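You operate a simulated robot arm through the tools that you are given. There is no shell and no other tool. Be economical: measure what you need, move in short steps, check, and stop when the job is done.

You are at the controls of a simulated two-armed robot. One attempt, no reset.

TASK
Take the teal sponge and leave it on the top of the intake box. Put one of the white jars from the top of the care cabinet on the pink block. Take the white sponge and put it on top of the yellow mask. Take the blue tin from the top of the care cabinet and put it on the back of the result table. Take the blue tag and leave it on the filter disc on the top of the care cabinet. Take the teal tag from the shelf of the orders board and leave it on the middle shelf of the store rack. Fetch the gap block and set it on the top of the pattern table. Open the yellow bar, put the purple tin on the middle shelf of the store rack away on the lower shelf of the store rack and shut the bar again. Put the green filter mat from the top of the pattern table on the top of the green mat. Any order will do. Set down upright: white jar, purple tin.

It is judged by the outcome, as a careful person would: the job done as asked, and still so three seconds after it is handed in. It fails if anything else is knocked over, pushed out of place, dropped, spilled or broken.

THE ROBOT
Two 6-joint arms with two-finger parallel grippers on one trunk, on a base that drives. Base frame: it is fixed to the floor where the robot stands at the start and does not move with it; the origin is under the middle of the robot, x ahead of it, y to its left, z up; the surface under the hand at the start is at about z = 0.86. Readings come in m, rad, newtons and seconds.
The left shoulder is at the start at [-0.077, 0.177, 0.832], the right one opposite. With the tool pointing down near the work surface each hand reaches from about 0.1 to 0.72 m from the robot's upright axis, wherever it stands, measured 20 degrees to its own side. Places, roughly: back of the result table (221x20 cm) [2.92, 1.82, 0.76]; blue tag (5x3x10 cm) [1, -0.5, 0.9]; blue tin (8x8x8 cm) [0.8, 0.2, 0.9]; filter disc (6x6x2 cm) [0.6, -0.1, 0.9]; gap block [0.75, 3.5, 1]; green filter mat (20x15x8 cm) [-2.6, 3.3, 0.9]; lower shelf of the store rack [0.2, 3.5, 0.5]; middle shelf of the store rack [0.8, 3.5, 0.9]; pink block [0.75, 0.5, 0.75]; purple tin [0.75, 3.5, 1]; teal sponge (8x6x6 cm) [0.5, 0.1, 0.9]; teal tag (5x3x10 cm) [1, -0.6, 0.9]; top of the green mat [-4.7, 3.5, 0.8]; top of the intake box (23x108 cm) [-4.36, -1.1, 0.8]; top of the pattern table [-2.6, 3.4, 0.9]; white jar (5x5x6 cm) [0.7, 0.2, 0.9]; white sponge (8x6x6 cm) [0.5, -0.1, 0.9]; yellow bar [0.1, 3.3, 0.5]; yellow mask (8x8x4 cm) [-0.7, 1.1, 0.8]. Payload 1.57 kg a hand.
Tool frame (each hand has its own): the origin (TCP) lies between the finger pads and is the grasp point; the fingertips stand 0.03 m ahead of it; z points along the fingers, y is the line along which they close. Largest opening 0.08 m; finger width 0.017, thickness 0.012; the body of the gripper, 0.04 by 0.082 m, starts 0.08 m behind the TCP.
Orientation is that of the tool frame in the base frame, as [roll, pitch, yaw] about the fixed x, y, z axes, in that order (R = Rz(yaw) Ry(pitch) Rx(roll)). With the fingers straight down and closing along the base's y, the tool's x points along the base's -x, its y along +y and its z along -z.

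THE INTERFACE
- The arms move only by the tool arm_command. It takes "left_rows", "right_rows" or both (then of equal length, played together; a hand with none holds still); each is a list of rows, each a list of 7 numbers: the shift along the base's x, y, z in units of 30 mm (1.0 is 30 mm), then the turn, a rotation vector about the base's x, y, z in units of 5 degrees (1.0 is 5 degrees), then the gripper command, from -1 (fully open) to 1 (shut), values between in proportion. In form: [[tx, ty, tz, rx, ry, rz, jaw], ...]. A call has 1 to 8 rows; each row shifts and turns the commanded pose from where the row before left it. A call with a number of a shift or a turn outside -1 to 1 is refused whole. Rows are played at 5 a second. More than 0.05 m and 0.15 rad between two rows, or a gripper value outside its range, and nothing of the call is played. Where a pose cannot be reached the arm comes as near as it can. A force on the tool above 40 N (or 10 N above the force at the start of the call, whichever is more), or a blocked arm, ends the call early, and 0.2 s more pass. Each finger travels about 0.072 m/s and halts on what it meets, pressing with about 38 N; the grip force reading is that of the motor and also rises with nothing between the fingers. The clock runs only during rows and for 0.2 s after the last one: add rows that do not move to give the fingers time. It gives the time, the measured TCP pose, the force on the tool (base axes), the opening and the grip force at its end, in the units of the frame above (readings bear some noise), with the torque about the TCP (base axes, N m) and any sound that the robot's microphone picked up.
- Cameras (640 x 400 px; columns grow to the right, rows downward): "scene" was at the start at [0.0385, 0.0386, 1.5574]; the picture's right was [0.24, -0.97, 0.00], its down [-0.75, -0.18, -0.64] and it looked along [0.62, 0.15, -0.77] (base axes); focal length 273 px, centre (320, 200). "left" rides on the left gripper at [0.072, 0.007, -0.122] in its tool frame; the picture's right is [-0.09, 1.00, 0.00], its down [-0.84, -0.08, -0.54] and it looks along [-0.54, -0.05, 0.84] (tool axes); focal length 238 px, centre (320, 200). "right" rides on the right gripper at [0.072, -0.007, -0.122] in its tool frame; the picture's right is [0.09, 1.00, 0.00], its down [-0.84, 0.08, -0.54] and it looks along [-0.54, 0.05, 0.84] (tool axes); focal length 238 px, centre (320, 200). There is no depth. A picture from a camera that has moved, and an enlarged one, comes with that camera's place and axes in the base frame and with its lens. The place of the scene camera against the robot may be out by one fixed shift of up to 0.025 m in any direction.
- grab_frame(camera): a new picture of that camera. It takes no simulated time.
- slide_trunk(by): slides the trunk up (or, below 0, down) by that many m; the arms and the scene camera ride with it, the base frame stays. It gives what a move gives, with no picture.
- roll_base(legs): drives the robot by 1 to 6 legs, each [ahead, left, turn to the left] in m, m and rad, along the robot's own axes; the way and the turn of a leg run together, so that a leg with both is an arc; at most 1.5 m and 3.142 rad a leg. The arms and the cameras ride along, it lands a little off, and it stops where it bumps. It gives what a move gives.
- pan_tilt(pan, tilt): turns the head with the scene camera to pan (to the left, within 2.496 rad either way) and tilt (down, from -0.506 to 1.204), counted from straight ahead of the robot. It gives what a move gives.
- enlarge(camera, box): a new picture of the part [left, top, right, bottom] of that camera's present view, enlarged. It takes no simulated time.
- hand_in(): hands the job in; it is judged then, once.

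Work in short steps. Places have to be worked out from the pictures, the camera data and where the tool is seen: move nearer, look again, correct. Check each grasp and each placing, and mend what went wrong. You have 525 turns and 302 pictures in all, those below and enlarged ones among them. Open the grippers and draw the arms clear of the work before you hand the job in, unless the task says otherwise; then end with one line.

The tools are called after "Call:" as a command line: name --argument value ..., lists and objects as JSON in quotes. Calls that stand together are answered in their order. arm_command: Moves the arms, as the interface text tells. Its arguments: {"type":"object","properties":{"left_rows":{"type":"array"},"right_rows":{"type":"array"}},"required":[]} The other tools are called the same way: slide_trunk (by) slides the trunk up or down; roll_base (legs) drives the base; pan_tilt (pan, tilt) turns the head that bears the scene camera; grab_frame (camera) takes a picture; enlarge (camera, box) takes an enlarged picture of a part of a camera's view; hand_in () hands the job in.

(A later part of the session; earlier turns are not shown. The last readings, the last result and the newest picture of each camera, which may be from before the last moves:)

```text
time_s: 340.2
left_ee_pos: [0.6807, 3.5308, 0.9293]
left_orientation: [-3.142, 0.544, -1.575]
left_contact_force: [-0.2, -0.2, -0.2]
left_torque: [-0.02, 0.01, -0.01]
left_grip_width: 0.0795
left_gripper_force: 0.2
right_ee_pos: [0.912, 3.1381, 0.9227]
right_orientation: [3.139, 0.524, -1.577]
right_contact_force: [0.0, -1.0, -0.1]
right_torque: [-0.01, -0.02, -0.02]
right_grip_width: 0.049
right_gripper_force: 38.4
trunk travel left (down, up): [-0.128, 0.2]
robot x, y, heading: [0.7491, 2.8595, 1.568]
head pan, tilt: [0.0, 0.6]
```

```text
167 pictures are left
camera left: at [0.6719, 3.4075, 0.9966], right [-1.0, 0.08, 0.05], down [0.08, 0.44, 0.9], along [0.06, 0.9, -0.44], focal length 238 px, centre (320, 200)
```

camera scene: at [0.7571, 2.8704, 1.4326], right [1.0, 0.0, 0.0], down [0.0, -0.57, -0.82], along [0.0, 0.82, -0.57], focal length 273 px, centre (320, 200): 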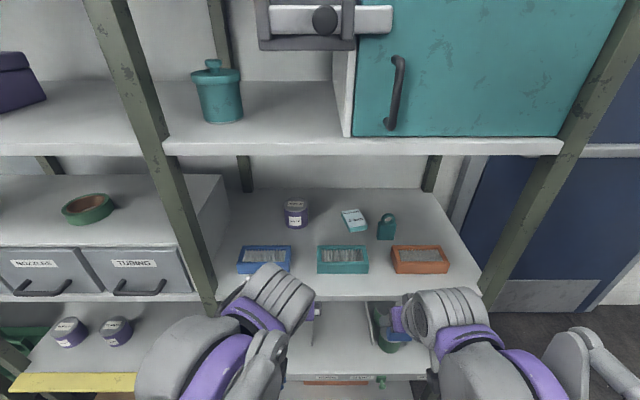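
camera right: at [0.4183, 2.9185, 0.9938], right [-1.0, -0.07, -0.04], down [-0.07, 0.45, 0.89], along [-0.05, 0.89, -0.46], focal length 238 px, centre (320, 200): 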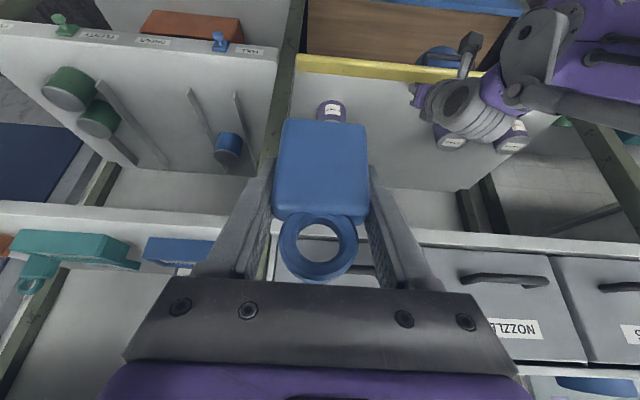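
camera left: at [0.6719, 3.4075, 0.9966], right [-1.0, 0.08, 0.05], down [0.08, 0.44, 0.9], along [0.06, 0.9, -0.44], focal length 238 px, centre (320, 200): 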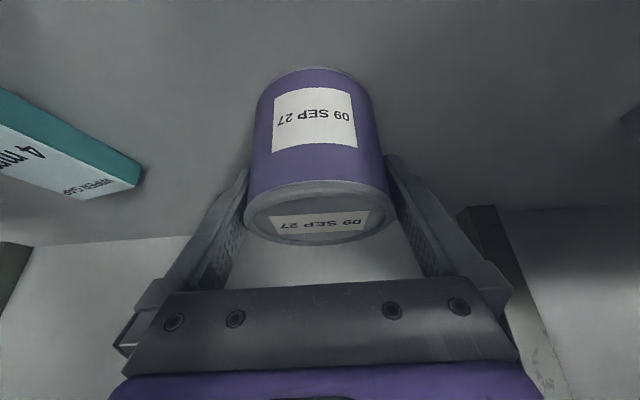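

Call:
arm_command --left_rows '[[0, 0, 0, 0, 0, 0, 1], [0, 0, 0, 0, 0, 0, 1], [0, 0, 0, 0, 0, 0, 1]]'

Call:
arm_command --left_rows '[[0, 0, 0.4, 0, 0, 0, 1], [0, 0, 0.5, 0, 0, 0, 1], [0, 0, 0.4, 0, 0, 0, 1]]'

Call:
grab_frame --camera "left"

Call:
grab_frame --camera "scene"

```text
time_s: 341.0
left_ee_pos: [0.6811, 3.5291, 0.929]
left_orientation: [3.141, 0.543, -1.576]
left_contact_force: [-0.2, 0.7, 1.5]
left_torque: [-0.05, 0.16, -0.01]
left_grip_width: 0.0708
left_gripper_force: 37.9
right_ee_pos: [0.9109, 3.138, 0.9234]
right_orientation: [3.14, 0.527, -1.576]
right_contact_force: [-0.6, -0.5, 0.4]
right_torque: [-0.02, 0.05, 0.01]
right_grip_width: 0.0493
right_gripper_force: 37.8
trunk travel left (down, up): [-0.128, 0.2]
robot x, y, heading: [0.7512, 2.8647, 1.567]
head pan, tilt: [0.0, 0.6]
```

```text
time_s: 341.8
left_ee_pos: [0.6812, 3.5315, 0.9685]
left_orientation: [3.141, 0.541, -1.576]
left_contact_force: [0.4, -0.2, -2.4]
left_torque: [0.04, 0.01, 0.01]
left_grip_width: 0.0714
left_gripper_force: 38.0
right_ee_pos: [0.912, 3.1386, 0.9231]
right_orientation: [3.137, 0.524, -1.577]
right_contact_force: [-0.2, -0.5, -1.7]
right_torque: [0.02, 0.02, 0.01]
right_grip_width: 0.049
right_gripper_force: 38.0
trunk travel left (down, up): [-0.128, 0.2]
robot x, y, heading: [0.7513, 2.8569, 1.564]
head pan, tilt: [0.0, 0.6]
```

```text
166 pictures are left
camera left: at [0.6724, 3.4072, 1.0355], right [-1.0, 0.08, 0.05], down [0.08, 0.44, 0.9], along [0.06, 0.9, -0.44], focal length 238 px, centre (320, 200)
```

left: 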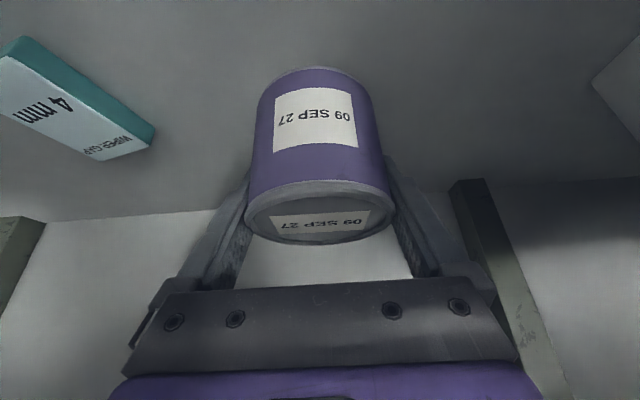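

```text
165 pictures are left
camera scene: at [0.7573, 2.9407, 1.4326], right [1.0, 0.0, 0.0], down [0.0, -0.57, -0.82], along [0.0, 0.82, -0.57], focal length 273 px, centre (320, 200)
```

scene: 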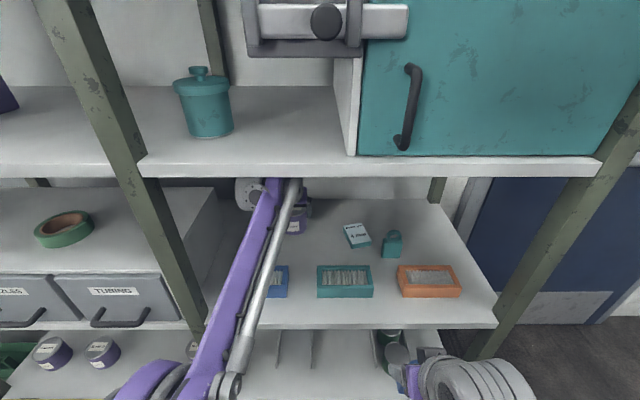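

Tin lifted. Raise slightly, pull out over the boxes, then drive to the left bay.

Call:
arm_command --left_rows '[[0, 0, 0.4, 0, 0, 0, 1], [0, -1, 0.1, 0, 0, 0, 1], [0, -1, 0, 0, 0, 0, 1], [0, -1, 0, 0, 0, 0, 1], [0, -1, 0, 0, 0, 0, 1], [0, -1, 0, 0, 0, 0, 1], [0, -1, 0, 0, 0, 0, 1], [0, -1, 0, 0, 0, 0, 1]]'

Call:
arm_command --left_rows '[[0, -1, 0, 0, 0, 0, 1], [0, -1, 0, 0, 0, 0, 1], [0, -1, 0, 0, 0, 0, 1], [0, -1, 0, 0, 0, 0, 1], [0, -1, 0, 0, 0, 0, 1]]'

Call:
roll_base --legs '[[-0.2, 0, 0], [0, 0.48, 0]]'

Call:
pan_tilt --pan -0.2 --tilt 0.75

Call:
grab_frame --camera "scene"

```text
time_s: 343.6
left_ee_pos: [0.6795, 3.3194, 0.9845]
left_orientation: [-3.14, 0.545, -1.576]
left_contact_force: [-0.5, -0.5, -3.1]
left_torque: [0.02, 0.01, 0.01]
left_grip_width: 0.071
left_gripper_force: 38.4
right_ee_pos: [0.9104, 3.1373, 0.9236]
right_orientation: [3.137, 0.525, -1.577]
right_contact_force: [-0.2, 0.2, -0.7]
right_torque: [0.0, -0.01, 0.01]
right_grip_width: 0.0487
right_gripper_force: 37.7
trunk travel left (down, up): [-0.128, 0.2]
robot x, y, heading: [0.7512, 2.8635, 1.566]
head pan, tilt: [0.0, 0.6]
```

```text
time_s: 344.8
left_ee_pos: [0.6797, 3.171, 0.9838]
left_orientation: [3.141, 0.545, -1.576]
left_contact_force: [-0.4, -0.4, -2.8]
left_torque: [0.03, 0.08, 0.01]
left_grip_width: 0.0711
left_gripper_force: 37.9
right_ee_pos: [0.9113, 3.1391, 0.924]
right_orientation: [3.138, 0.525, -1.575]
right_contact_force: [0.2, 0.5, -1.0]
right_torque: [0.03, -0.03, 0.0]
right_grip_width: 0.0492
right_gripper_force: 38.2
trunk travel left (down, up): [-0.128, 0.2]
robot x, y, heading: [0.7551, 2.8599, 1.566]
head pan, tilt: [0.0, 0.6]
```

```text
time_s: 350.8
left_ee_pos: [0.1946, 2.9712, 0.9834]
left_orientation: [-3.141, 0.545, -1.572]
left_contact_force: [0.5, 0.5, -3.7]
left_torque: [0.04, 0.03, 0.02]
left_grip_width: 0.0714
left_gripper_force: 38.1
right_ee_pos: [0.4269, 2.9376, 0.9233]
right_orientation: [3.139, 0.526, -1.574]
right_contact_force: [-0.2, -0.4, -0.5]
right_torque: [-0.01, -0.01, 0.01]
right_grip_width: 0.049
right_gripper_force: 37.2
trunk travel left (down, up): [-0.128, 0.2]
robot x, y, heading: [0.2681, 2.6597, 1.573]
head pan, tilt: [0.0, 0.6]
```

```text
time_s: 351.5
left_ee_pos: [0.1966, 2.9702, 0.984]
left_orientation: [-3.141, 0.544, -1.572]
left_contact_force: [-0.9, -0.4, -1.9]
left_torque: [0.02, 0.0, 0.05]
left_grip_width: 0.0714
left_gripper_force: 37.9
right_ee_pos: [0.4281, 2.9389, 0.9233]
right_orientation: [3.138, 0.526, -1.574]
right_contact_force: [0.5, 0.1, -0.9]
right_torque: [-0.03, -0.01, -0.03]
right_grip_width: 0.0492
right_gripper_force: 37.4
trunk travel left (down, up): [-0.128, 0.2]
robot x, y, heading: [0.2721, 2.6558, 1.568]
head pan, tilt: [-0.201, 0.75]
```

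```text
164 pictures are left
camera scene: at [0.2907, 2.7327, 1.4198], right [0.98, -0.2, 0.0], down [-0.14, -0.67, -0.73], along [0.15, 0.72, -0.68], focal length 273 px, centre (320, 200)
```

scene: 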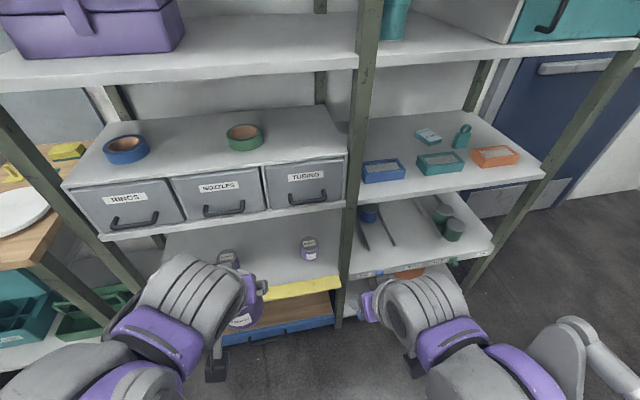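

Free space between the tins at x≈.217. Lower the tin in front of the rack, then look.

Call:
roll_base --legs '[[0.07, 0, 0]]'

Call:
arm_command --left_rows '[[0, -0.5, -1, 0, 0, 0, 1], [0, -0.5, -1, 0, 0, 0, 1], [0, -0.5, -1, 0, 0, 0, 1], [0, 0, -1, 0, 0, 0, 1], [0, 0, -1, 0, 0, 0, 1], [0, 0, -1, 0, 0, 0, 1], [0, 0, -1, 0, 0, 0, 1], [0, 0, -1, 0, 0, 0, 1]]'

Call:
arm_command --left_rows '[[0, 0, -1, 0, 0, 0, 1], [0, 0, -1, 0, 0, 0, 1], [0, 0, -1, 0, 0, 0, 1], [0, 0, -1, 0, 0, 0, 1], [0, 0, 0, 0, 0, 0, 1]]'

Call:
grab_frame --camera "left"

Call:
grab_frame --camera "scene"

```text
time_s: 352.5
left_ee_pos: [0.1959, 3.0423, 0.9824]
left_orientation: [-3.14, 0.543, -1.571]
left_contact_force: [0.0, -0.1, -2.2]
left_torque: [-0.02, 0.03, 0.02]
left_grip_width: 0.0715
left_gripper_force: 37.9
right_ee_pos: [0.4279, 3.0097, 0.9227]
right_orientation: [3.138, 0.526, -1.571]
right_contact_force: [0.1, 0.5, -0.3]
right_torque: [0.02, 0.01, -0.03]
right_grip_width: 0.049
right_gripper_force: 38.0
trunk travel left (down, up): [-0.128, 0.2]
robot x, y, heading: [0.272, 2.7295, 1.568]
head pan, tilt: [-0.201, 0.75]
```

```text
time_s: 354.3
left_ee_pos: [0.1949, 2.9953, 0.7443]
left_orientation: [3.142, 0.543, -1.572]
left_contact_force: [-0.3, -0.5, -2.2]
left_torque: [0.03, -0.04, -0.02]
left_grip_width: 0.0709
left_gripper_force: 38.1
right_ee_pos: [0.4269, 3.0091, 0.9237]
right_orientation: [3.137, 0.524, -1.572]
right_contact_force: [0.3, 0.1, 0.2]
right_torque: [-0.05, 0.0, 0.0]
right_grip_width: 0.0491
right_gripper_force: 38.4
trunk travel left (down, up): [-0.128, 0.2]
robot x, y, heading: [0.2698, 2.7279, 1.572]
head pan, tilt: [-0.201, 0.75]
```

```text
time_s: 355.5
left_ee_pos: [0.1968, 3.0017, 0.6337]
left_orientation: [3.141, 0.542, -1.574]
left_contact_force: [-0.3, -0.5, -2.5]
left_torque: [0.02, 0.05, 0.02]
left_grip_width: 0.0711
left_gripper_force: 38.4
left hand out of reach, approached as far as the arm can: row 4
right_ee_pos: [0.4281, 3.009, 0.9242]
right_orientation: [3.139, 0.525, -1.573]
right_contact_force: [0.0, -0.1, -0.8]
right_torque: [-0.01, -0.02, -0.01]
right_grip_width: 0.0491
right_gripper_force: 37.8
trunk travel left (down, up): [-0.128, 0.2]
robot x, y, heading: [0.269, 2.7284, 1.565]
head pan, tilt: [-0.201, 0.75]
```

```text
163 pictures are left
camera left: at [0.1893, 2.8773, 0.7016], right [-1.0, 0.08, 0.05], down [0.08, 0.44, 0.9], along [0.05, 0.9, -0.44], focal length 238 px, centre (320, 200)
```

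left: 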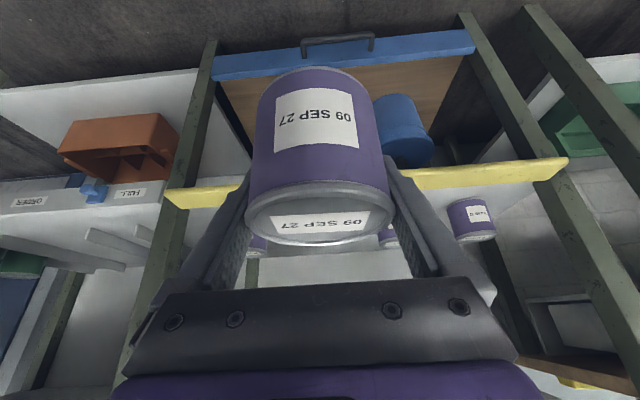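

```text
162 pictures are left
camera scene: at [0.2906, 2.8027, 1.4198], right [0.98, -0.2, 0.0], down [-0.14, -0.67, -0.73], along [0.15, 0.72, -0.68], focal length 273 px, centre (320, 200)
```

scene: 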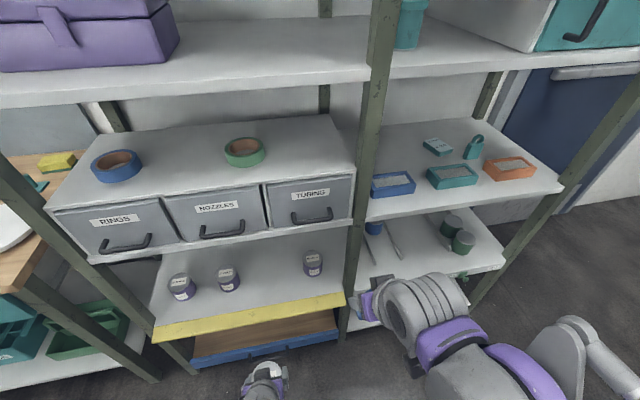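

Call:
arm_command --left_rows '[[0.2, 1, 0, 0, 0, 0, 1], [0.2, 1, 0, 0, 0, 0, 1], [0.2, 1, 0, 0, 0, 0, 1], [0, 1, 0, 0, 0, 0, 1], [0, 1, 0, 0, 0, 0, 1], [0, 1, 0, 0, 0, 0, 1], [0, 1, 0, 0, 0, 0, 1], [0, 1, 0, 0, 0, 0, 1]]'

Call:
grab_frame --camera "left"

Call:
grab_frame --camera "scene"

```text
time_s: 357.3
left_ee_pos: [0.2143, 3.2413, 0.6342]
left_orientation: [3.141, 0.542, -1.572]
left_contact_force: [0.2, -0.4, -2.4]
left_torque: [0.02, -0.01, -0.01]
left_grip_width: 0.0707
left_gripper_force: 37.7
right_ee_pos: [0.4284, 3.0086, 0.9245]
right_orientation: [3.137, 0.527, -1.573]
right_contact_force: [0.4, -0.7, -0.6]
right_torque: [-0.03, -0.04, -0.03]
right_grip_width: 0.0493
right_gripper_force: 37.5
trunk travel left (down, up): [-0.128, 0.2]
robot x, y, heading: [0.2676, 2.7283, 1.572]
head pan, tilt: [-0.201, 0.75]
```

```text
161 pictures are left
camera left: at [0.2069, 3.1184, 0.7009], right [-1.0, 0.08, 0.05], down [0.08, 0.44, 0.9], along [0.05, 0.9, -0.44], focal length 238 px, centre (320, 200)
```

left: 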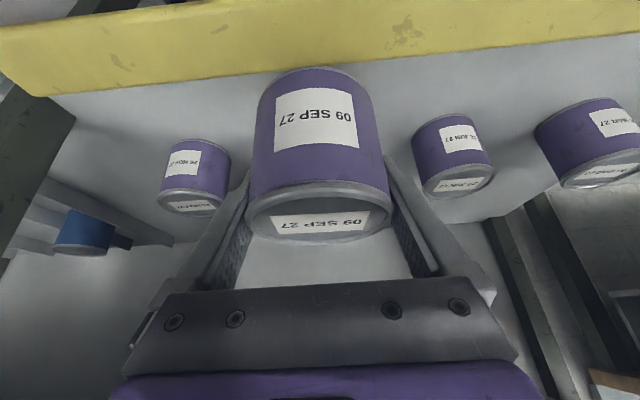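

```text
160 pictures are left
camera scene: at [0.2907, 2.8035, 1.4197], right [0.98, -0.2, 0.0], down [-0.14, -0.67, -0.73], along [0.15, 0.72, -0.68], focal length 273 px, centre (320, 200)
```

scene: 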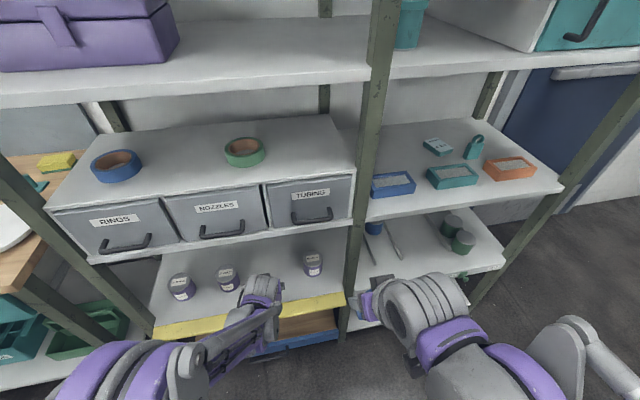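

Call:
arm_command --left_rows '[[0.1, 1, 0, 0, 0, 0, 1], [0.05, 1, 0, 0, 0, 0, 1], [0, 1, 0, 0, 0, 0, 1], [0, 1, -0.2, 0, 0, 0, 1], [0, 1, -0.4, 0, 0, 0, 1], [0, 0.3, -0.5, 0, 0, 0, 1], [0, 0, -0.5, 0, 0, 0, 1]]'

Call:
grab_frame --camera "left"

```text
time_s: 358.9
left_ee_pos: [0.22, 3.3989, 0.5875]
left_orientation: [-3.141, 0.542, -1.571]
left_contact_force: [0.0, 0.3, -3.0]
left_torque: [0.03, 0.0, 0.0]
left_grip_width: 0.0711
left_gripper_force: 38.1
right_ee_pos: [0.4273, 3.0084, 0.9236]
right_orientation: [3.138, 0.524, -1.575]
right_contact_force: [1.3, 0.7, -0.6]
right_torque: [-0.02, -0.02, 0.0]
right_grip_width: 0.049
right_gripper_force: 38.2
trunk travel left (down, up): [-0.128, 0.2]
robot x, y, heading: [0.2695, 2.7282, 1.576]
head pan, tilt: [-0.201, 0.75]
```

```text
159 pictures are left
camera left: at [0.2117, 3.2773, 0.6543], right [-1.0, 0.08, 0.05], down [0.08, 0.44, 0.9], along [0.05, 0.9, -0.44], focal length 238 px, centre (320, 200)
```

left: 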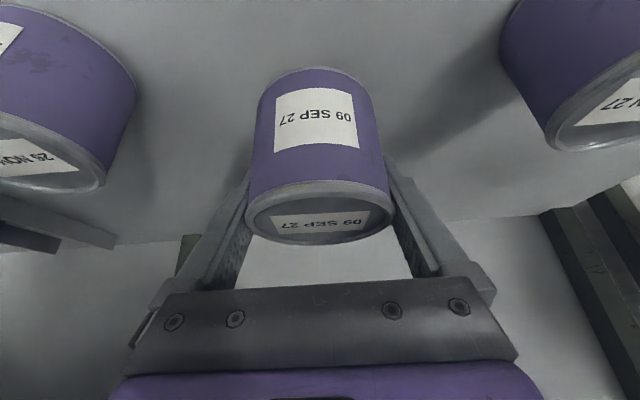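

Clear on both sides. Lower gently to contact.

Call:
arm_command --left_rows '[[0, 0, -0.5, 0, 0, 0, 1], [0, 0, -0.4, 0, 0, 0, 1], [0, 0, -0.2, 0, 0, 0, 1], [0, 0, -0.15, 0, 0, 0, 1], [0, 0, -0.15, 0, 0, 0, 1], [0, 0, -0.15, 0, 0, 0, 1], [0, 0, -0.15, 0, 0, 0, 1], [0, 0, -0.15, 0, 0, 0, 1]]'

```text
time_s: 360.7
left_ee_pos: [0.2201, 3.3973, 0.5334]
left_orientation: [-3.142, 0.546, -1.572]
left_contact_force: [-0.5, -2.8, 29.9]
left_torque: [-0.07, 0.34, 0.27]
left_grip_width: 0.0713
left_gripper_force: 38.5
right_ee_pos: [0.4284, 3.0062, 0.9233]
right_orientation: [3.137, 0.528, -1.572]
right_contact_force: [0.2, -0.8, 0.8]
right_torque: [0.01, 0.03, 0.0]
right_grip_width: 0.0491
right_gripper_force: 38.3
trunk travel left (down, up): [-0.128, 0.2]
robot x, y, heading: [0.2714, 2.7313, 1.573]
head pan, tilt: [-0.201, 0.75]
```

Call:
arm_command --left_rows '[[0, 0, 0.06, 0, 0, 0, 0], [0, 0, 0, 0, 0, 0, -1], [0, 0, 0, 0, 0, 0, -1], [0, -0.15, 0.3, 0, 0, 0, -1], [0, -0.3, 0.5, 0, 0, 0, -1], [0, -0.5, 0.8, 0, 0, 0, -1], [0, -0.8, 0.8, 0, 0, 0, -1], [0, -1, 0.5, 0, 0, 0, -1]]'

Call:
grab_frame --camera "left"

```text
time_s: 362.5
left_ee_pos: [0.2183, 3.3154, 0.6198]
left_orientation: [3.14, 0.543, -1.573]
left_contact_force: [-0.4, -0.5, 0.6]
left_torque: [0.02, -0.02, 0.01]
left_grip_width: 0.08
left_gripper_force: 0.0
right_ee_pos: [0.428, 3.0072, 0.924]
right_orientation: [3.138, 0.525, -1.572]
right_contact_force: [-0.1, 0.1, -0.6]
right_torque: [0.03, -0.02, 0.03]
right_grip_width: 0.0489
right_gripper_force: 38.0
trunk travel left (down, up): [-0.128, 0.2]
robot x, y, heading: [0.2692, 2.7312, 1.572]
head pan, tilt: [-0.201, 0.75]
```

```text
158 pictures are left
camera left: at [0.2112, 3.1931, 0.6875], right [-1.0, 0.08, 0.05], down [0.08, 0.44, 0.9], along [0.05, 0.9, -0.44], focal length 238 px, centre (320, 200)
```

left: 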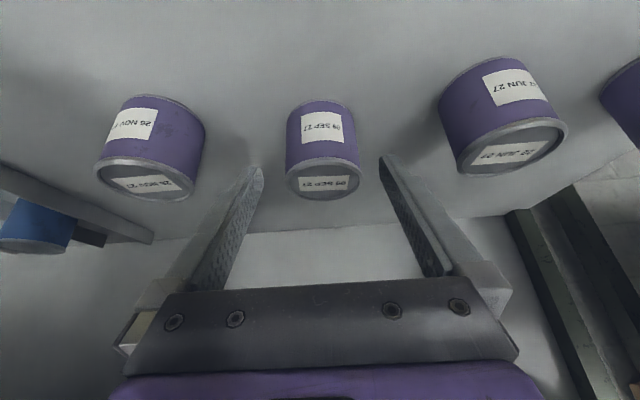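

Tin is upright between the others. Pull back and look at the open bar.

Call:
arm_command --left_rows '[[0, -1, 0.5, 0, 0, 0, 1], [0, -1, 0.5, 0, 0, 0, 1], [0, -1, 0.5, 0, 0, 0, 1], [0, -1, 0.3, 0, 0, 0, 1], [0, -1, 0, 0, 0, 0, 1], [0, -1, 0, 0, 0, 0, 1], [0, -1, 0, 0, 0, 0, 1], [0, -1, 0, 0, 0, 0, 1]]'

Call:
grab_frame --camera "left"

Call:
enlarge --camera "scene" --box '[130, 220, 380, 380]'

```text
time_s: 364.3
left_ee_pos: [0.2204, 3.0754, 0.6742]
left_orientation: [-3.141, 0.543, -1.573]
left_contact_force: [0.3, -0.2, 0.2]
left_torque: [-0.03, 0.02, 0.02]
left_grip_width: 0.0
left_gripper_force: 21.3
right_ee_pos: [0.4289, 3.0094, 0.9233]
right_orientation: [3.137, 0.525, -1.572]
right_contact_force: [0.1, 1.1, -0.3]
right_torque: [0.05, -0.02, -0.01]
right_grip_width: 0.0491
right_gripper_force: 38.1
trunk travel left (down, up): [-0.128, 0.2]
robot x, y, heading: [0.2681, 2.7268, 1.573]
head pan, tilt: [-0.201, 0.75]
```

```text
157 pictures are left
camera left: at [0.2122, 2.953, 0.7419], right [-1.0, 0.08, 0.05], down [0.08, 0.44, 0.9], along [0.05, 0.9, -0.44], focal length 238 px, centre (320, 200)
```

left: 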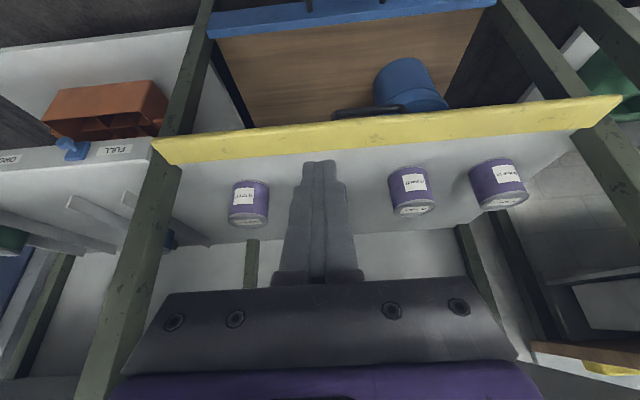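

```text
2.50 times, centred on (255, 300) of scene
camera zoom: at [0.2906, 2.8022, 1.4198], right [0.98, -0.2, 0.0], down [-0.14, -0.67, -0.73], along [0.15, 0.72, -0.68], focal length 683 px, centre (482, -50)
```

zoom: 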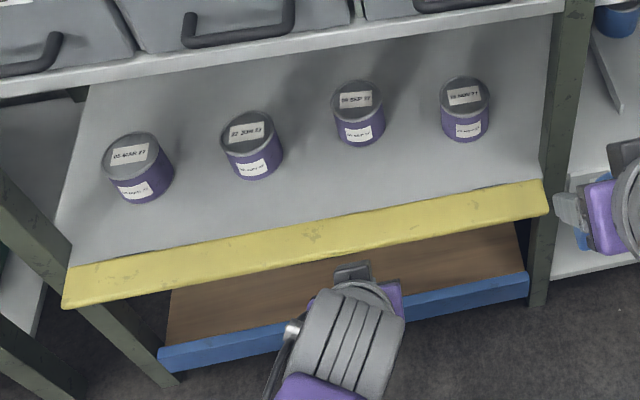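

The bar lies flat outward. To shut it I'll go under it with near-horizontal closed fingertips at x≈.30 (away from handle) and swing it up. Back off a bit and tilt the tool.

Call:
roll_base --legs '[[-0.15, 0, 0]]'

Call:
arm_command --left_rows '[[0.3, 0.3, 0, 1, 0, 0, 1], [0.3, 0.3, 0, 1, 0, 0, 1], [0.3, 0.3, 0, 1, 0, 0, 1], [0.3, 0.3, 0, 1, 0, 0, 1], [0.3, 0.3, -0.3, 1, 0, 0, 1], [0.3, 0.3, -0.3, 1, 0, 0, 1], [0.3, 0.3, -0.5, 1, 0, 0, 1], [0.3, 0.3, -0.5, 1, 0, 0, 1]]'

Call:
grab_frame --camera "left"

Call:
grab_frame --camera "scene"

```text
time_s: 365.7
left_ee_pos: [0.22, 2.9256, 0.6757]
left_orientation: [3.141, 0.545, -1.57]
left_contact_force: [0.9, 0.5, 0.3]
left_torque: [-0.01, 0.01, 0.0]
left_grip_width: 0.0
left_gripper_force: 21.6
right_ee_pos: [0.4281, 2.8586, 0.9232]
right_orientation: [3.139, 0.527, -1.571]
right_contact_force: [-0.6, 0.1, -1.2]
right_torque: [0.05, 0.02, 0.04]
right_grip_width: 0.0493
right_gripper_force: 38.4
trunk travel left (down, up): [-0.128, 0.2]
robot x, y, heading: [0.2684, 2.5821, 1.577]
head pan, tilt: [-0.201, 0.75]
```

```text
time_s: 367.5
left_ee_pos: [0.3079, 3.0303, 0.6578]
left_orientation: [3.139, 1.241, -1.574]
left_contact_force: [1.0, -0.9, 0.9]
left_torque: [-0.04, 0.01, 0.06]
left_grip_width: 0.0002
left_gripper_force: 21.3
left hand out of reach, approached as far as the arm can: row 6, 7, 8
right_ee_pos: [0.4281, 2.8592, 0.9234]
right_orientation: [3.139, 0.526, -1.57]
right_contact_force: [-0.2, 0.1, -1.0]
right_torque: [0.0, -0.02, -0.01]
right_grip_width: 0.0492
right_gripper_force: 37.9
trunk travel left (down, up): [-0.128, 0.2]
robot x, y, heading: [0.2721, 2.5793, 1.574]
head pan, tilt: [-0.201, 0.75]
```

```text
155 pictures are left
camera left: at [0.3, 2.8928, 0.6294], right [-1.0, 0.03, 0.09], down [0.08, -0.24, 0.97], along [0.05, 0.97, 0.24], focal length 238 px, centre (320, 200)
```

left: 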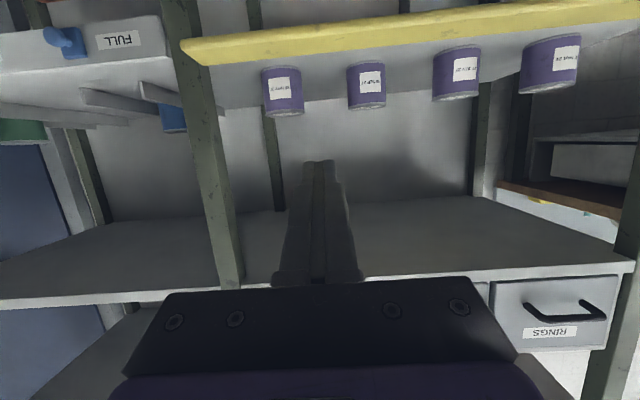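

```text
154 pictures are left
camera scene: at [0.291, 2.6534, 1.4197], right [0.98, -0.2, 0.0], down [-0.14, -0.67, -0.73], along [0.14, 0.72, -0.68], focal length 273 px, centre (320, 200)
```

scene: 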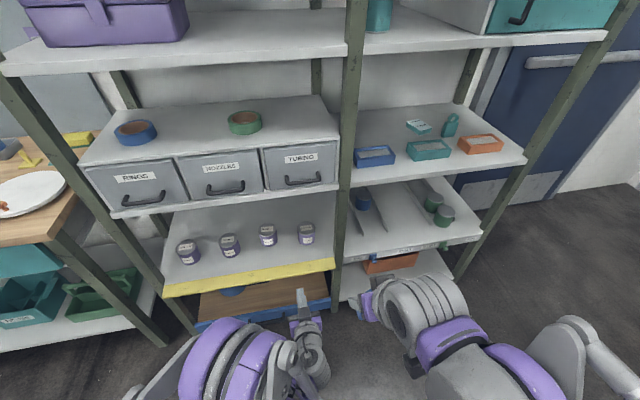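

Call:
slide_trunk --by -0.125

Call:
roll_base --legs '[[-0.1, 0, 0]]'

Call:
arm_command --left_rows '[[0, 1, 0, 0, 0, 0, 1], [0, 1, 0, 0, 0, 0, 1], [0, 1, -0.3, 0, 0, 0, 1], [0, 1, -0.8, 0, 0, 0, 1], [0, 1, -0.8, 0, 0, 0, 1], [0, 0.5, -0.8, 0, 0, 0, 1]]'

Call:
grab_frame --camera "left"

```text
time_s: 369.1
left_ee_pos: [0.3078, 3.03, 0.5336]
left_orientation: [3.14, 1.24, -1.573]
left_contact_force: [-0.6, 0.5, -0.1]
left_torque: [-0.01, 0.03, 0.02]
left_grip_width: 0.0001
left_gripper_force: 21.3
right_ee_pos: [0.4266, 2.8581, 0.7986]
right_orientation: [3.138, 0.525, -1.571]
right_contact_force: [-1.0, 0.1, -0.3]
right_torque: [0.05, 0.01, 0.0]
right_grip_width: 0.049
right_gripper_force: 38.6
trunk travel left (down, up): [-0.003, 0.325]
robot x, y, heading: [0.2692, 2.5774, 1.568]
head pan, tilt: [-0.201, 0.75]
```

```text
time_s: 370.2
left_ee_pos: [0.3081, 2.9321, 0.536]
left_orientation: [3.14, 1.241, -1.572]
left_contact_force: [-0.8, -0.4, 0.4]
left_torque: [0.01, 0.01, 0.01]
left_grip_width: 0.0
left_gripper_force: 21.1
right_ee_pos: [0.4279, 2.7595, 0.7986]
right_orientation: [3.138, 0.526, -1.57]
right_contact_force: [0.2, 0.5, -0.3]
right_torque: [0.02, 0.02, -0.01]
right_grip_width: 0.0491
right_gripper_force: 38.0
trunk travel left (down, up): [-0.003, 0.325]
robot x, y, heading: [0.2681, 2.4834, 1.573]
head pan, tilt: [-0.201, 0.75]
```

```text
time_s: 371.6
left_ee_pos: [0.3083, 3.0974, 0.4544]
left_orientation: [3.14, 1.24, -1.574]
left_contact_force: [-0.3, 0.2, 1.3]
left_torque: [0.02, 0.01, -0.01]
left_grip_width: 0.0
left_gripper_force: 21.6
right_ee_pos: [0.4283, 2.7595, 0.799]
right_orientation: [3.138, 0.525, -1.57]
right_contact_force: [-0.5, -0.8, -1.5]
right_torque: [0.01, 0.04, 0.0]
right_grip_width: 0.0493
right_gripper_force: 37.8
trunk travel left (down, up): [-0.003, 0.325]
robot x, y, heading: [0.2697, 2.4817, 1.575]
head pan, tilt: [-0.201, 0.75]
```

```text
153 pictures are left
camera left: at [0.3003, 2.9596, 0.4257], right [-1.0, 0.03, 0.09], down [0.08, -0.24, 0.97], along [0.05, 0.97, 0.24], focal length 238 px, centre (320, 200)
```

left: 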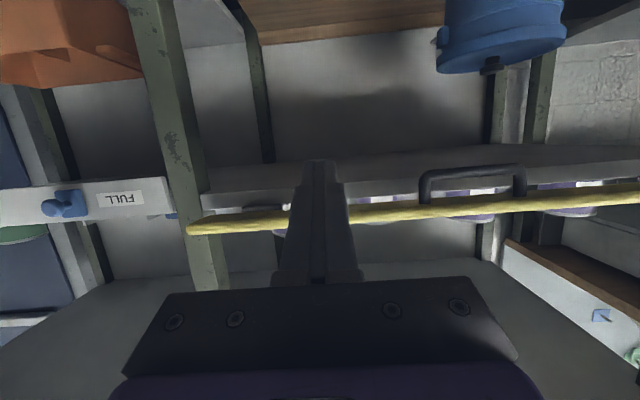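

The finger is below the bar's outer edge. Move forward under it, then lift and push it shut.

Call:
arm_command --left_rows '[[0, 1, 0, 0, 0, 0, 1], [0, 1, 0, 0, 0, 0, 1], [0, 1, 0, 0, 0, 0, 1], [0, 0.9, 0, 0, 0, 0, 1]]'

Call:
grab_frame --camera "left"

```text
time_s: 372.6
left_ee_pos: [0.3078, 3.2147, 0.4537]
left_orientation: [3.14, 1.242, -1.572]
left_contact_force: [0.9, -0.1, -0.1]
left_torque: [0.01, -0.03, 0.03]
left_grip_width: 0.0
left_gripper_force: 21.7
right_ee_pos: [0.4281, 2.7594, 0.799]
right_orientation: [3.136, 0.526, -1.571]
right_contact_force: [-1.1, 0.2, -0.5]
right_torque: [0.0, -0.01, 0.0]
right_grip_width: 0.0493
right_gripper_force: 38.6
trunk travel left (down, up): [-0.003, 0.325]
robot x, y, heading: [0.2705, 2.4793, 1.568]
head pan, tilt: [-0.201, 0.75]
```

```text
152 pictures are left
camera left: at [0.3006, 3.0773, 0.4253], right [-1.0, 0.03, 0.09], down [0.08, -0.24, 0.97], along [0.05, 0.97, 0.24], focal length 238 px, centre (320, 200)
```

left: 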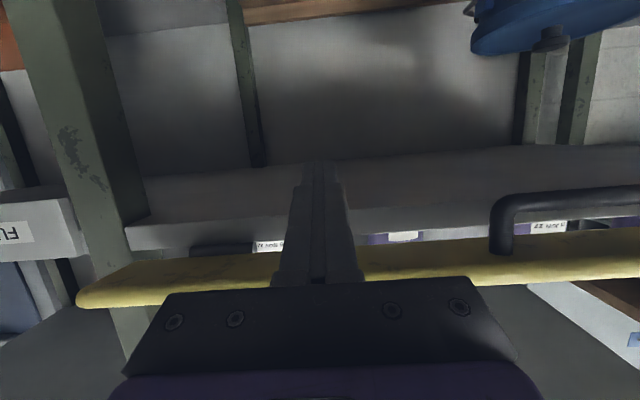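

Call:
arm_command --left_rows '[[0, 0, 0.5, 0, 0, 0, 1], [0, 0, 0.5, 0, 0, 0, 1], [0, 0, 0.5, 0, 0, 0, 1]]'

Call:
grab_frame --camera "left"

Call:
grab_frame --camera "scene"

```text
time_s: 373.4
left_ee_pos: [0.3076, 3.214, 0.498]
left_orientation: [3.14, 1.239, -1.572]
left_contact_force: [-0.5, -1.0, -2.2]
left_torque: [0.05, -0.03, 0.02]
left_grip_width: 0.0
left_gripper_force: 21.0
right_ee_pos: [0.4286, 2.76, 0.7982]
right_orientation: [3.139, 0.526, -1.572]
right_contact_force: [-0.5, -0.1, -0.8]
right_torque: [-0.01, 0.0, 0.0]
right_grip_width: 0.0491
right_gripper_force: 38.6
trunk travel left (down, up): [-0.003, 0.325]
robot x, y, heading: [0.268, 2.4807, 1.571]
head pan, tilt: [-0.201, 0.75]
```

```text
151 pictures are left
camera left: at [0.3003, 3.0763, 0.47], right [-1.0, 0.03, 0.09], down [0.08, -0.24, 0.97], along [0.05, 0.97, 0.24], focal length 238 px, centre (320, 200)
```

left: 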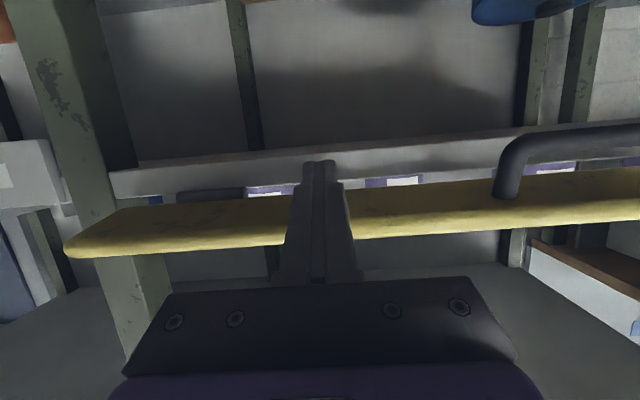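

```text
150 pictures are left
camera scene: at [0.2909, 2.591, 1.2917], right [0.98, -0.2, 0.0], down [-0.14, -0.67, -0.73], along [0.14, 0.72, -0.68], focal length 273 px, centre (320, 200)
```

scene: 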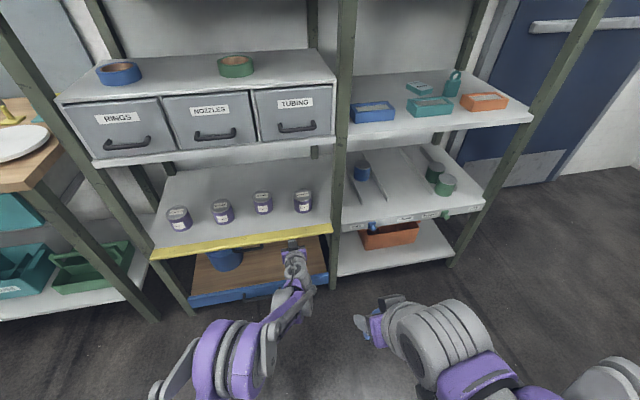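

Call:
arm_command --left_rows '[[0, 0, 0.5, 0, 0, 0, 1], [0, 0, 0.5, 0, 0, 0, 1], [0, 0, 0.5, 0, 0, 0, 1]]'

Call:
grab_frame --camera "left"

```text
time_s: 373.8
left_ee_pos: [0.3087, 3.2126, 0.507]
left_orientation: [-3.129, 1.235, -1.555]
left_contact_force: [0.8, 0.3, -16.5]
left_torque: [-0.54, 0.06, -0.04]
left_grip_width: 0.0
left_gripper_force: 21.3
right_ee_pos: [0.4287, 2.7597, 0.7972]
right_orientation: [3.138, 0.523, -1.569]
right_contact_force: [-0.3, -0.4, 0.2]
right_torque: [-0.03, 0.0, 0.0]
right_grip_width: 0.049
right_gripper_force: 38.2
trunk travel left (down, up): [-0.003, 0.325]
robot x, y, heading: [0.268, 2.4794, 1.571]
head pan, tilt: [-0.201, 0.75]
stopped in row 2 (left hand): the force on the tool passed its limit at 52 N (the readings are from after the stop); the commanded pose is now the measured one
```

```text
149 pictures are left
camera left: at [0.3011, 3.0756, 0.4795], right [-1.0, 0.03, 0.08], down [0.07, -0.24, 0.97], along [0.05, 0.97, 0.23], focal length 238 px, centre (320, 200)
```

left: 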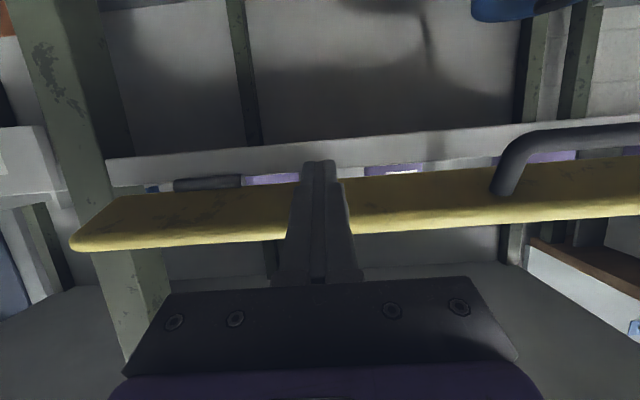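

Contact too near the hinge. Drop slightly, retreat 4 cm so I lift near the outer edge, and lift again.

Call:
arm_command --left_rows '[[0, 0, -0.5, 0, 0, 0, 1], [0, -1, 0, 0, 0, 0, 1], [0, -0.2, 0, 0, 0, 0, 1], [0, 0, 0.4, 0, 0, 0, 1], [0, 0, 0.4, 0, 0, 0, 1], [0, 0, 0.4, 0, 0, 0, 1]]'

Call:
grab_frame --camera "left"

```text
time_s: 375.2
left_ee_pos: [0.3074, 3.1765, 0.5299]
left_orientation: [-3.13, 1.237, -1.557]
left_contact_force: [-0.5, -1.6, -0.8]
left_torque: [-0.02, 0.01, 0.0]
left_grip_width: 0.0
left_gripper_force: 21.2
right_ee_pos: [0.4275, 2.7598, 0.7975]
right_orientation: [3.139, 0.525, -1.569]
right_contact_force: [0.2, -0.6, -0.6]
right_torque: [0.0, 0.02, -0.04]
right_grip_width: 0.049
right_gripper_force: 37.9
trunk travel left (down, up): [-0.003, 0.325]
robot x, y, heading: [0.2674, 2.4795, 1.578]
head pan, tilt: [-0.201, 0.75]
```

```text
148 pictures are left
camera left: at [0.3011, 3.0387, 0.5022], right [-1.0, 0.03, 0.08], down [0.07, -0.24, 0.97], along [0.05, 0.97, 0.24], focal length 238 px, centre (320, 200)
```

left: 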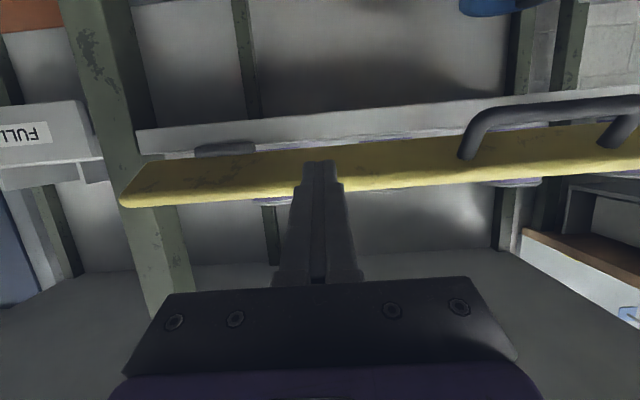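

Call:
arm_command --left_rows '[[0, 0, 0.5, 0, 0, 0, 1], [0, 0.1, 0.5, 0, 0, 0, 1], [0, 0.2, 0.4, 0, 0, 0, 1]]'

Call:
grab_frame --camera "left"

Call:
enlarge --camera "scene" --box '[130, 150, 370, 310]'

```text
time_s: 376.0
left_ee_pos: [0.3087, 3.1861, 0.5729]
left_orientation: [-3.129, 1.237, -1.558]
left_contact_force: [0.2, 0.5, -0.5]
left_torque: [0.01, -0.03, 0.02]
left_grip_width: 0.0
left_gripper_force: 21.1
right_ee_pos: [0.4277, 2.7596, 0.7987]
right_orientation: [3.138, 0.525, -1.571]
right_contact_force: [0.7, -0.1, -0.7]
right_torque: [0.02, 0.0, 0.03]
right_grip_width: 0.0492
right_gripper_force: 37.9
trunk travel left (down, up): [-0.003, 0.325]
robot x, y, heading: [0.2695, 2.4799, 1.572]
head pan, tilt: [-0.201, 0.75]
```

```text
147 pictures are left
camera left: at [0.301, 3.0484, 0.5439], right [-1.0, 0.03, 0.08], down [0.07, -0.24, 0.97], along [0.05, 0.97, 0.24], focal length 238 px, centre (320, 200)
```

left: 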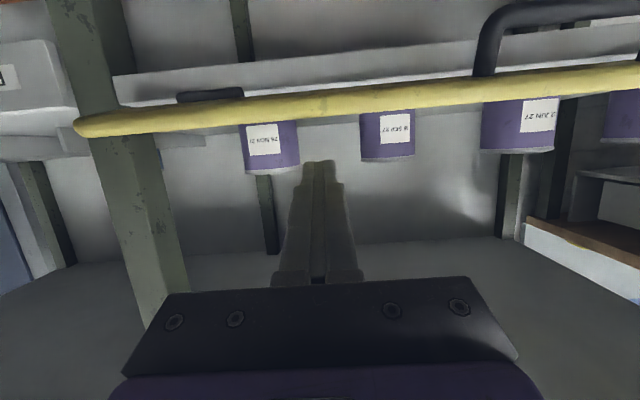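

```text
2.50 times, centred on (250, 230) of scene
camera zoom: at [0.2909, 2.5906, 1.2917], right [0.98, -0.2, 0.0], down [-0.14, -0.67, -0.73], along [0.15, 0.72, -0.68], focal length 683 px, centre (495, 125)
```

zoom: 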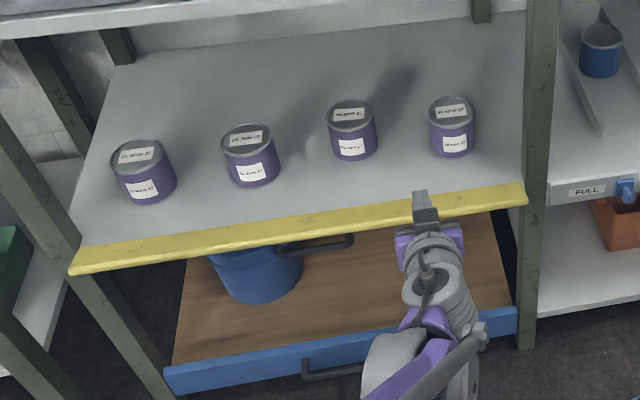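

The finger slipped up in front of the bar. I go back under and lift in small slow steps.

Call:
arm_command --left_rows '[[0, -1, 0, 0, 0, 0, 1], [0, -0.6, -0.5, 0, 0, 0, 1], [0, 0, -1, 0, 0, 0, 1], [0, 0, -1, 0, 0, 0, 1], [0, 1, -0.2, 0, 0, 0, 1], [0, 1, 0, 0, 0, 0, 1], [0, 0.4, 0, 0, 0, 0, 1], [0, 0, 0, 0, 0, 0, 1]]'

Call:
arm_command --left_rows '[[0, 0, 0.1, 0, 0, 0, 1], [0, 0, 0.1, 0, 0, 0, 1], [0, 0, 0.1, 0, 0, 0, 1], [0, 0, 0.1, 0, 0, 0, 1], [0, 0, 0.1, 0, 0, 0, 1], [0, 0, 0.1, 0, 0, 0, 1], [0, 0, 0.1, 0, 0, 0, 1], [0, 0, 0.1, 0, 0, 0, 1]]'

Call:
grab_frame --camera "left"

```text
time_s: 377.6
left_ee_pos: [0.3092, 3.2016, 0.4908]
left_orientation: [-3.13, 1.236, -1.558]
left_contact_force: [-1.2, -9.0, -2.2]
left_torque: [0.12, 0.01, -0.09]
left_grip_width: 0.0001
left_gripper_force: 21.1
right_ee_pos: [0.4271, 2.7593, 0.7986]
right_orientation: [3.138, 0.528, -1.57]
right_contact_force: [0.5, -0.6, 0.0]
right_torque: [0.01, -0.01, 0.01]
right_grip_width: 0.0492
right_gripper_force: 37.6
trunk travel left (down, up): [-0.003, 0.325]
robot x, y, heading: [0.272, 2.4776, 1.571]
head pan, tilt: [-0.201, 0.75]
stopped in row 7 (left hand): the force on the tool passed its limit at 65 N (the readings are from after the stop); the commanded pose is now the measured one
```

```text
time_s: 379.4
left_ee_pos: [0.3085, 3.2014, 0.5148]
left_orientation: [-3.13, 1.236, -1.556]
left_contact_force: [-0.5, -0.8, -5.0]
left_torque: [-0.13, -0.01, 0.0]
left_grip_width: 0.0
left_gripper_force: 21.3
right_ee_pos: [0.4275, 2.7587, 0.7982]
right_orientation: [3.137, 0.524, -1.572]
right_contact_force: [0.4, 0.7, -0.9]
right_torque: [0.03, -0.01, -0.03]
right_grip_width: 0.0493
right_gripper_force: 38.3
trunk travel left (down, up): [-0.003, 0.325]
robot x, y, heading: [0.2674, 2.4778, 1.57]
head pan, tilt: [-0.201, 0.75]
```

```text
145 pictures are left
camera left: at [0.3012, 3.0635, 0.486], right [-1.0, 0.03, 0.08], down [0.07, -0.24, 0.97], along [0.04, 0.97, 0.23], focal length 238 px, centre (320, 200)
```

left: 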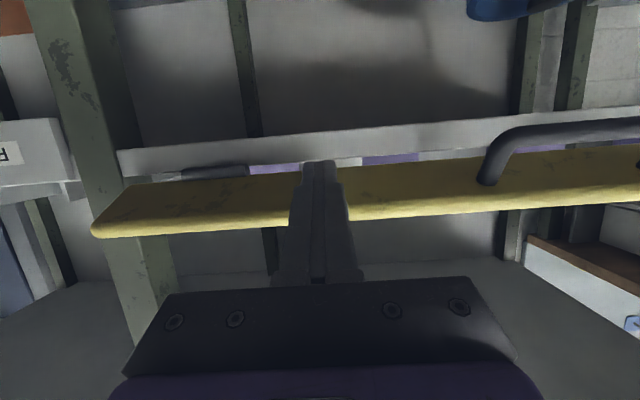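

Now lifting the bar gently (5 N). Continue slowly upward.

Call:
arm_command --left_rows '[[0, 0, 0.15, 0, 0, 0, 1], [0, 0, 0.15, 0, 0, 0, 1], [0, 0, 0.15, 0, 0, 0, 1], [0, 0, 0.15, 0, 0, 0, 1], [0, 0, 0.15, 0, 0, 0, 1], [0, 0, 0.15, 0, 0, 0, 1]]'

Call:
grab_frame --camera "left"

```text
time_s: 380.8
left_ee_pos: [0.3078, 3.2002, 0.5405]
left_orientation: [-3.129, 1.235, -1.557]
left_contact_force: [-0.5, -0.2, 0.0]
left_torque: [0.01, -0.01, 0.02]
left_grip_width: 0.0001
left_gripper_force: 21.6
right_ee_pos: [0.428, 2.7592, 0.7981]
right_orientation: [3.14, 0.527, -1.571]
right_contact_force: [0.5, 0.4, -1.0]
right_torque: [0.0, 0.0, 0.02]
right_grip_width: 0.0492
right_gripper_force: 37.8
trunk travel left (down, up): [-0.003, 0.325]
robot x, y, heading: [0.2696, 2.4801, 1.574]
head pan, tilt: [-0.201, 0.75]
```

```text
144 pictures are left
camera left: at [0.3014, 3.063, 0.513], right [-1.0, 0.03, 0.08], down [0.07, -0.24, 0.97], along [0.05, 0.97, 0.23], focal length 238 px, centre (320, 200)
```

left: 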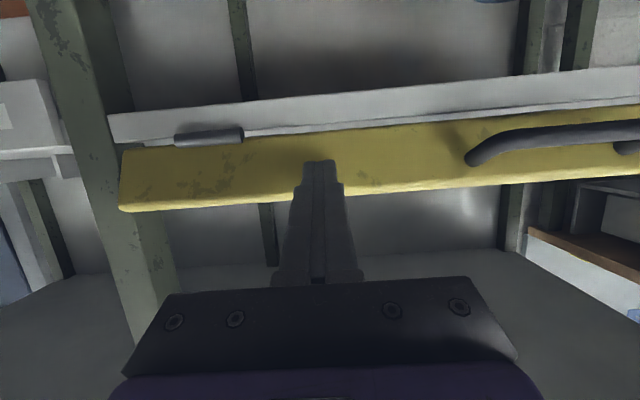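

The bar swung up. Push gently forward to make sure it is fully shut.

Call:
arm_command --left_rows '[[0, 0.15, 0, 0, 0, 0, 1], [0, 0.15, 0, 0, 0, 0, 1], [0, 0.15, 0, 0, 0, 0, 1], [0, 0.15, 0, 0, 0, 0, 1], [0, 0.15, 0, 0, 0, 0, 1], [0, 0.15, 0, 0, 0, 0, 1], [0, 0.15, 0, 0, 0, 0, 1], [0, 0.15, 0, 0, 0, 0, 1]]'

Call:
grab_frame --camera "left"

Call:
enlarge --camera "scene" --box '[130, 150, 370, 310]'

```text
time_s: 381.9
left_ee_pos: [0.3075, 3.2177, 0.5401]
left_orientation: [-3.131, 1.235, -1.554]
left_contact_force: [-2.6, -11.6, 4.5]
left_torque: [0.08, 0.02, 0.02]
left_grip_width: 0.0
left_gripper_force: 21.1
right_ee_pos: [0.4273, 2.7568, 0.7993]
right_orientation: [3.137, 0.526, -1.573]
right_contact_force: [0.1, -0.8, -0.7]
right_torque: [0.03, -0.01, 0.0]
right_grip_width: 0.049
right_gripper_force: 37.5
trunk travel left (down, up): [-0.003, 0.325]
robot x, y, heading: [0.2697, 2.476, 1.577]
head pan, tilt: [-0.201, 0.75]
stopped in row 5 (left hand): the force on the tool passed its limit at 51 N (the readings are from after the stop); the commanded pose is now the measured one
```

```text
143 pictures are left
camera left: at [0.3017, 3.0797, 0.5125], right [-1.0, 0.02, 0.08], down [0.08, -0.24, 0.97], along [0.04, 0.97, 0.23], focal length 238 px, centre (320, 200)
```

left: 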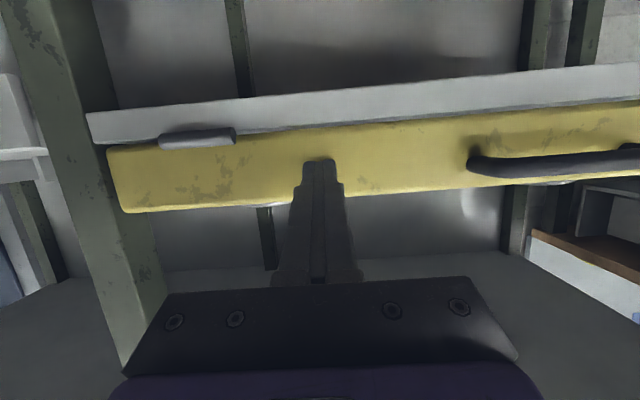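

```text
2.50 times, centred on (250, 230) of scene
camera zoom: at [0.2906, 2.5886, 1.2918], right [0.98, -0.2, 0.0], down [-0.14, -0.67, -0.73], along [0.14, 0.72, -0.68], focal length 683 px, centre (495, 125)
```

zoom: 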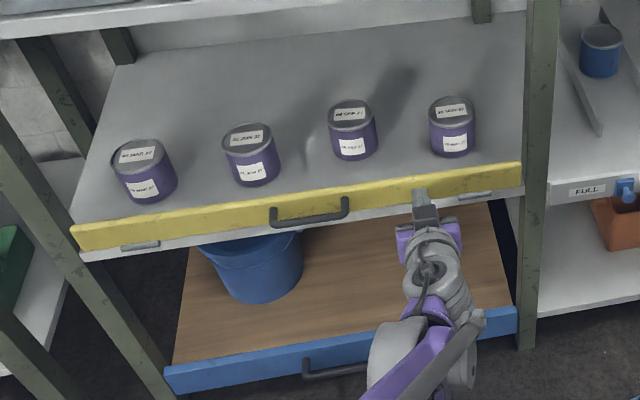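

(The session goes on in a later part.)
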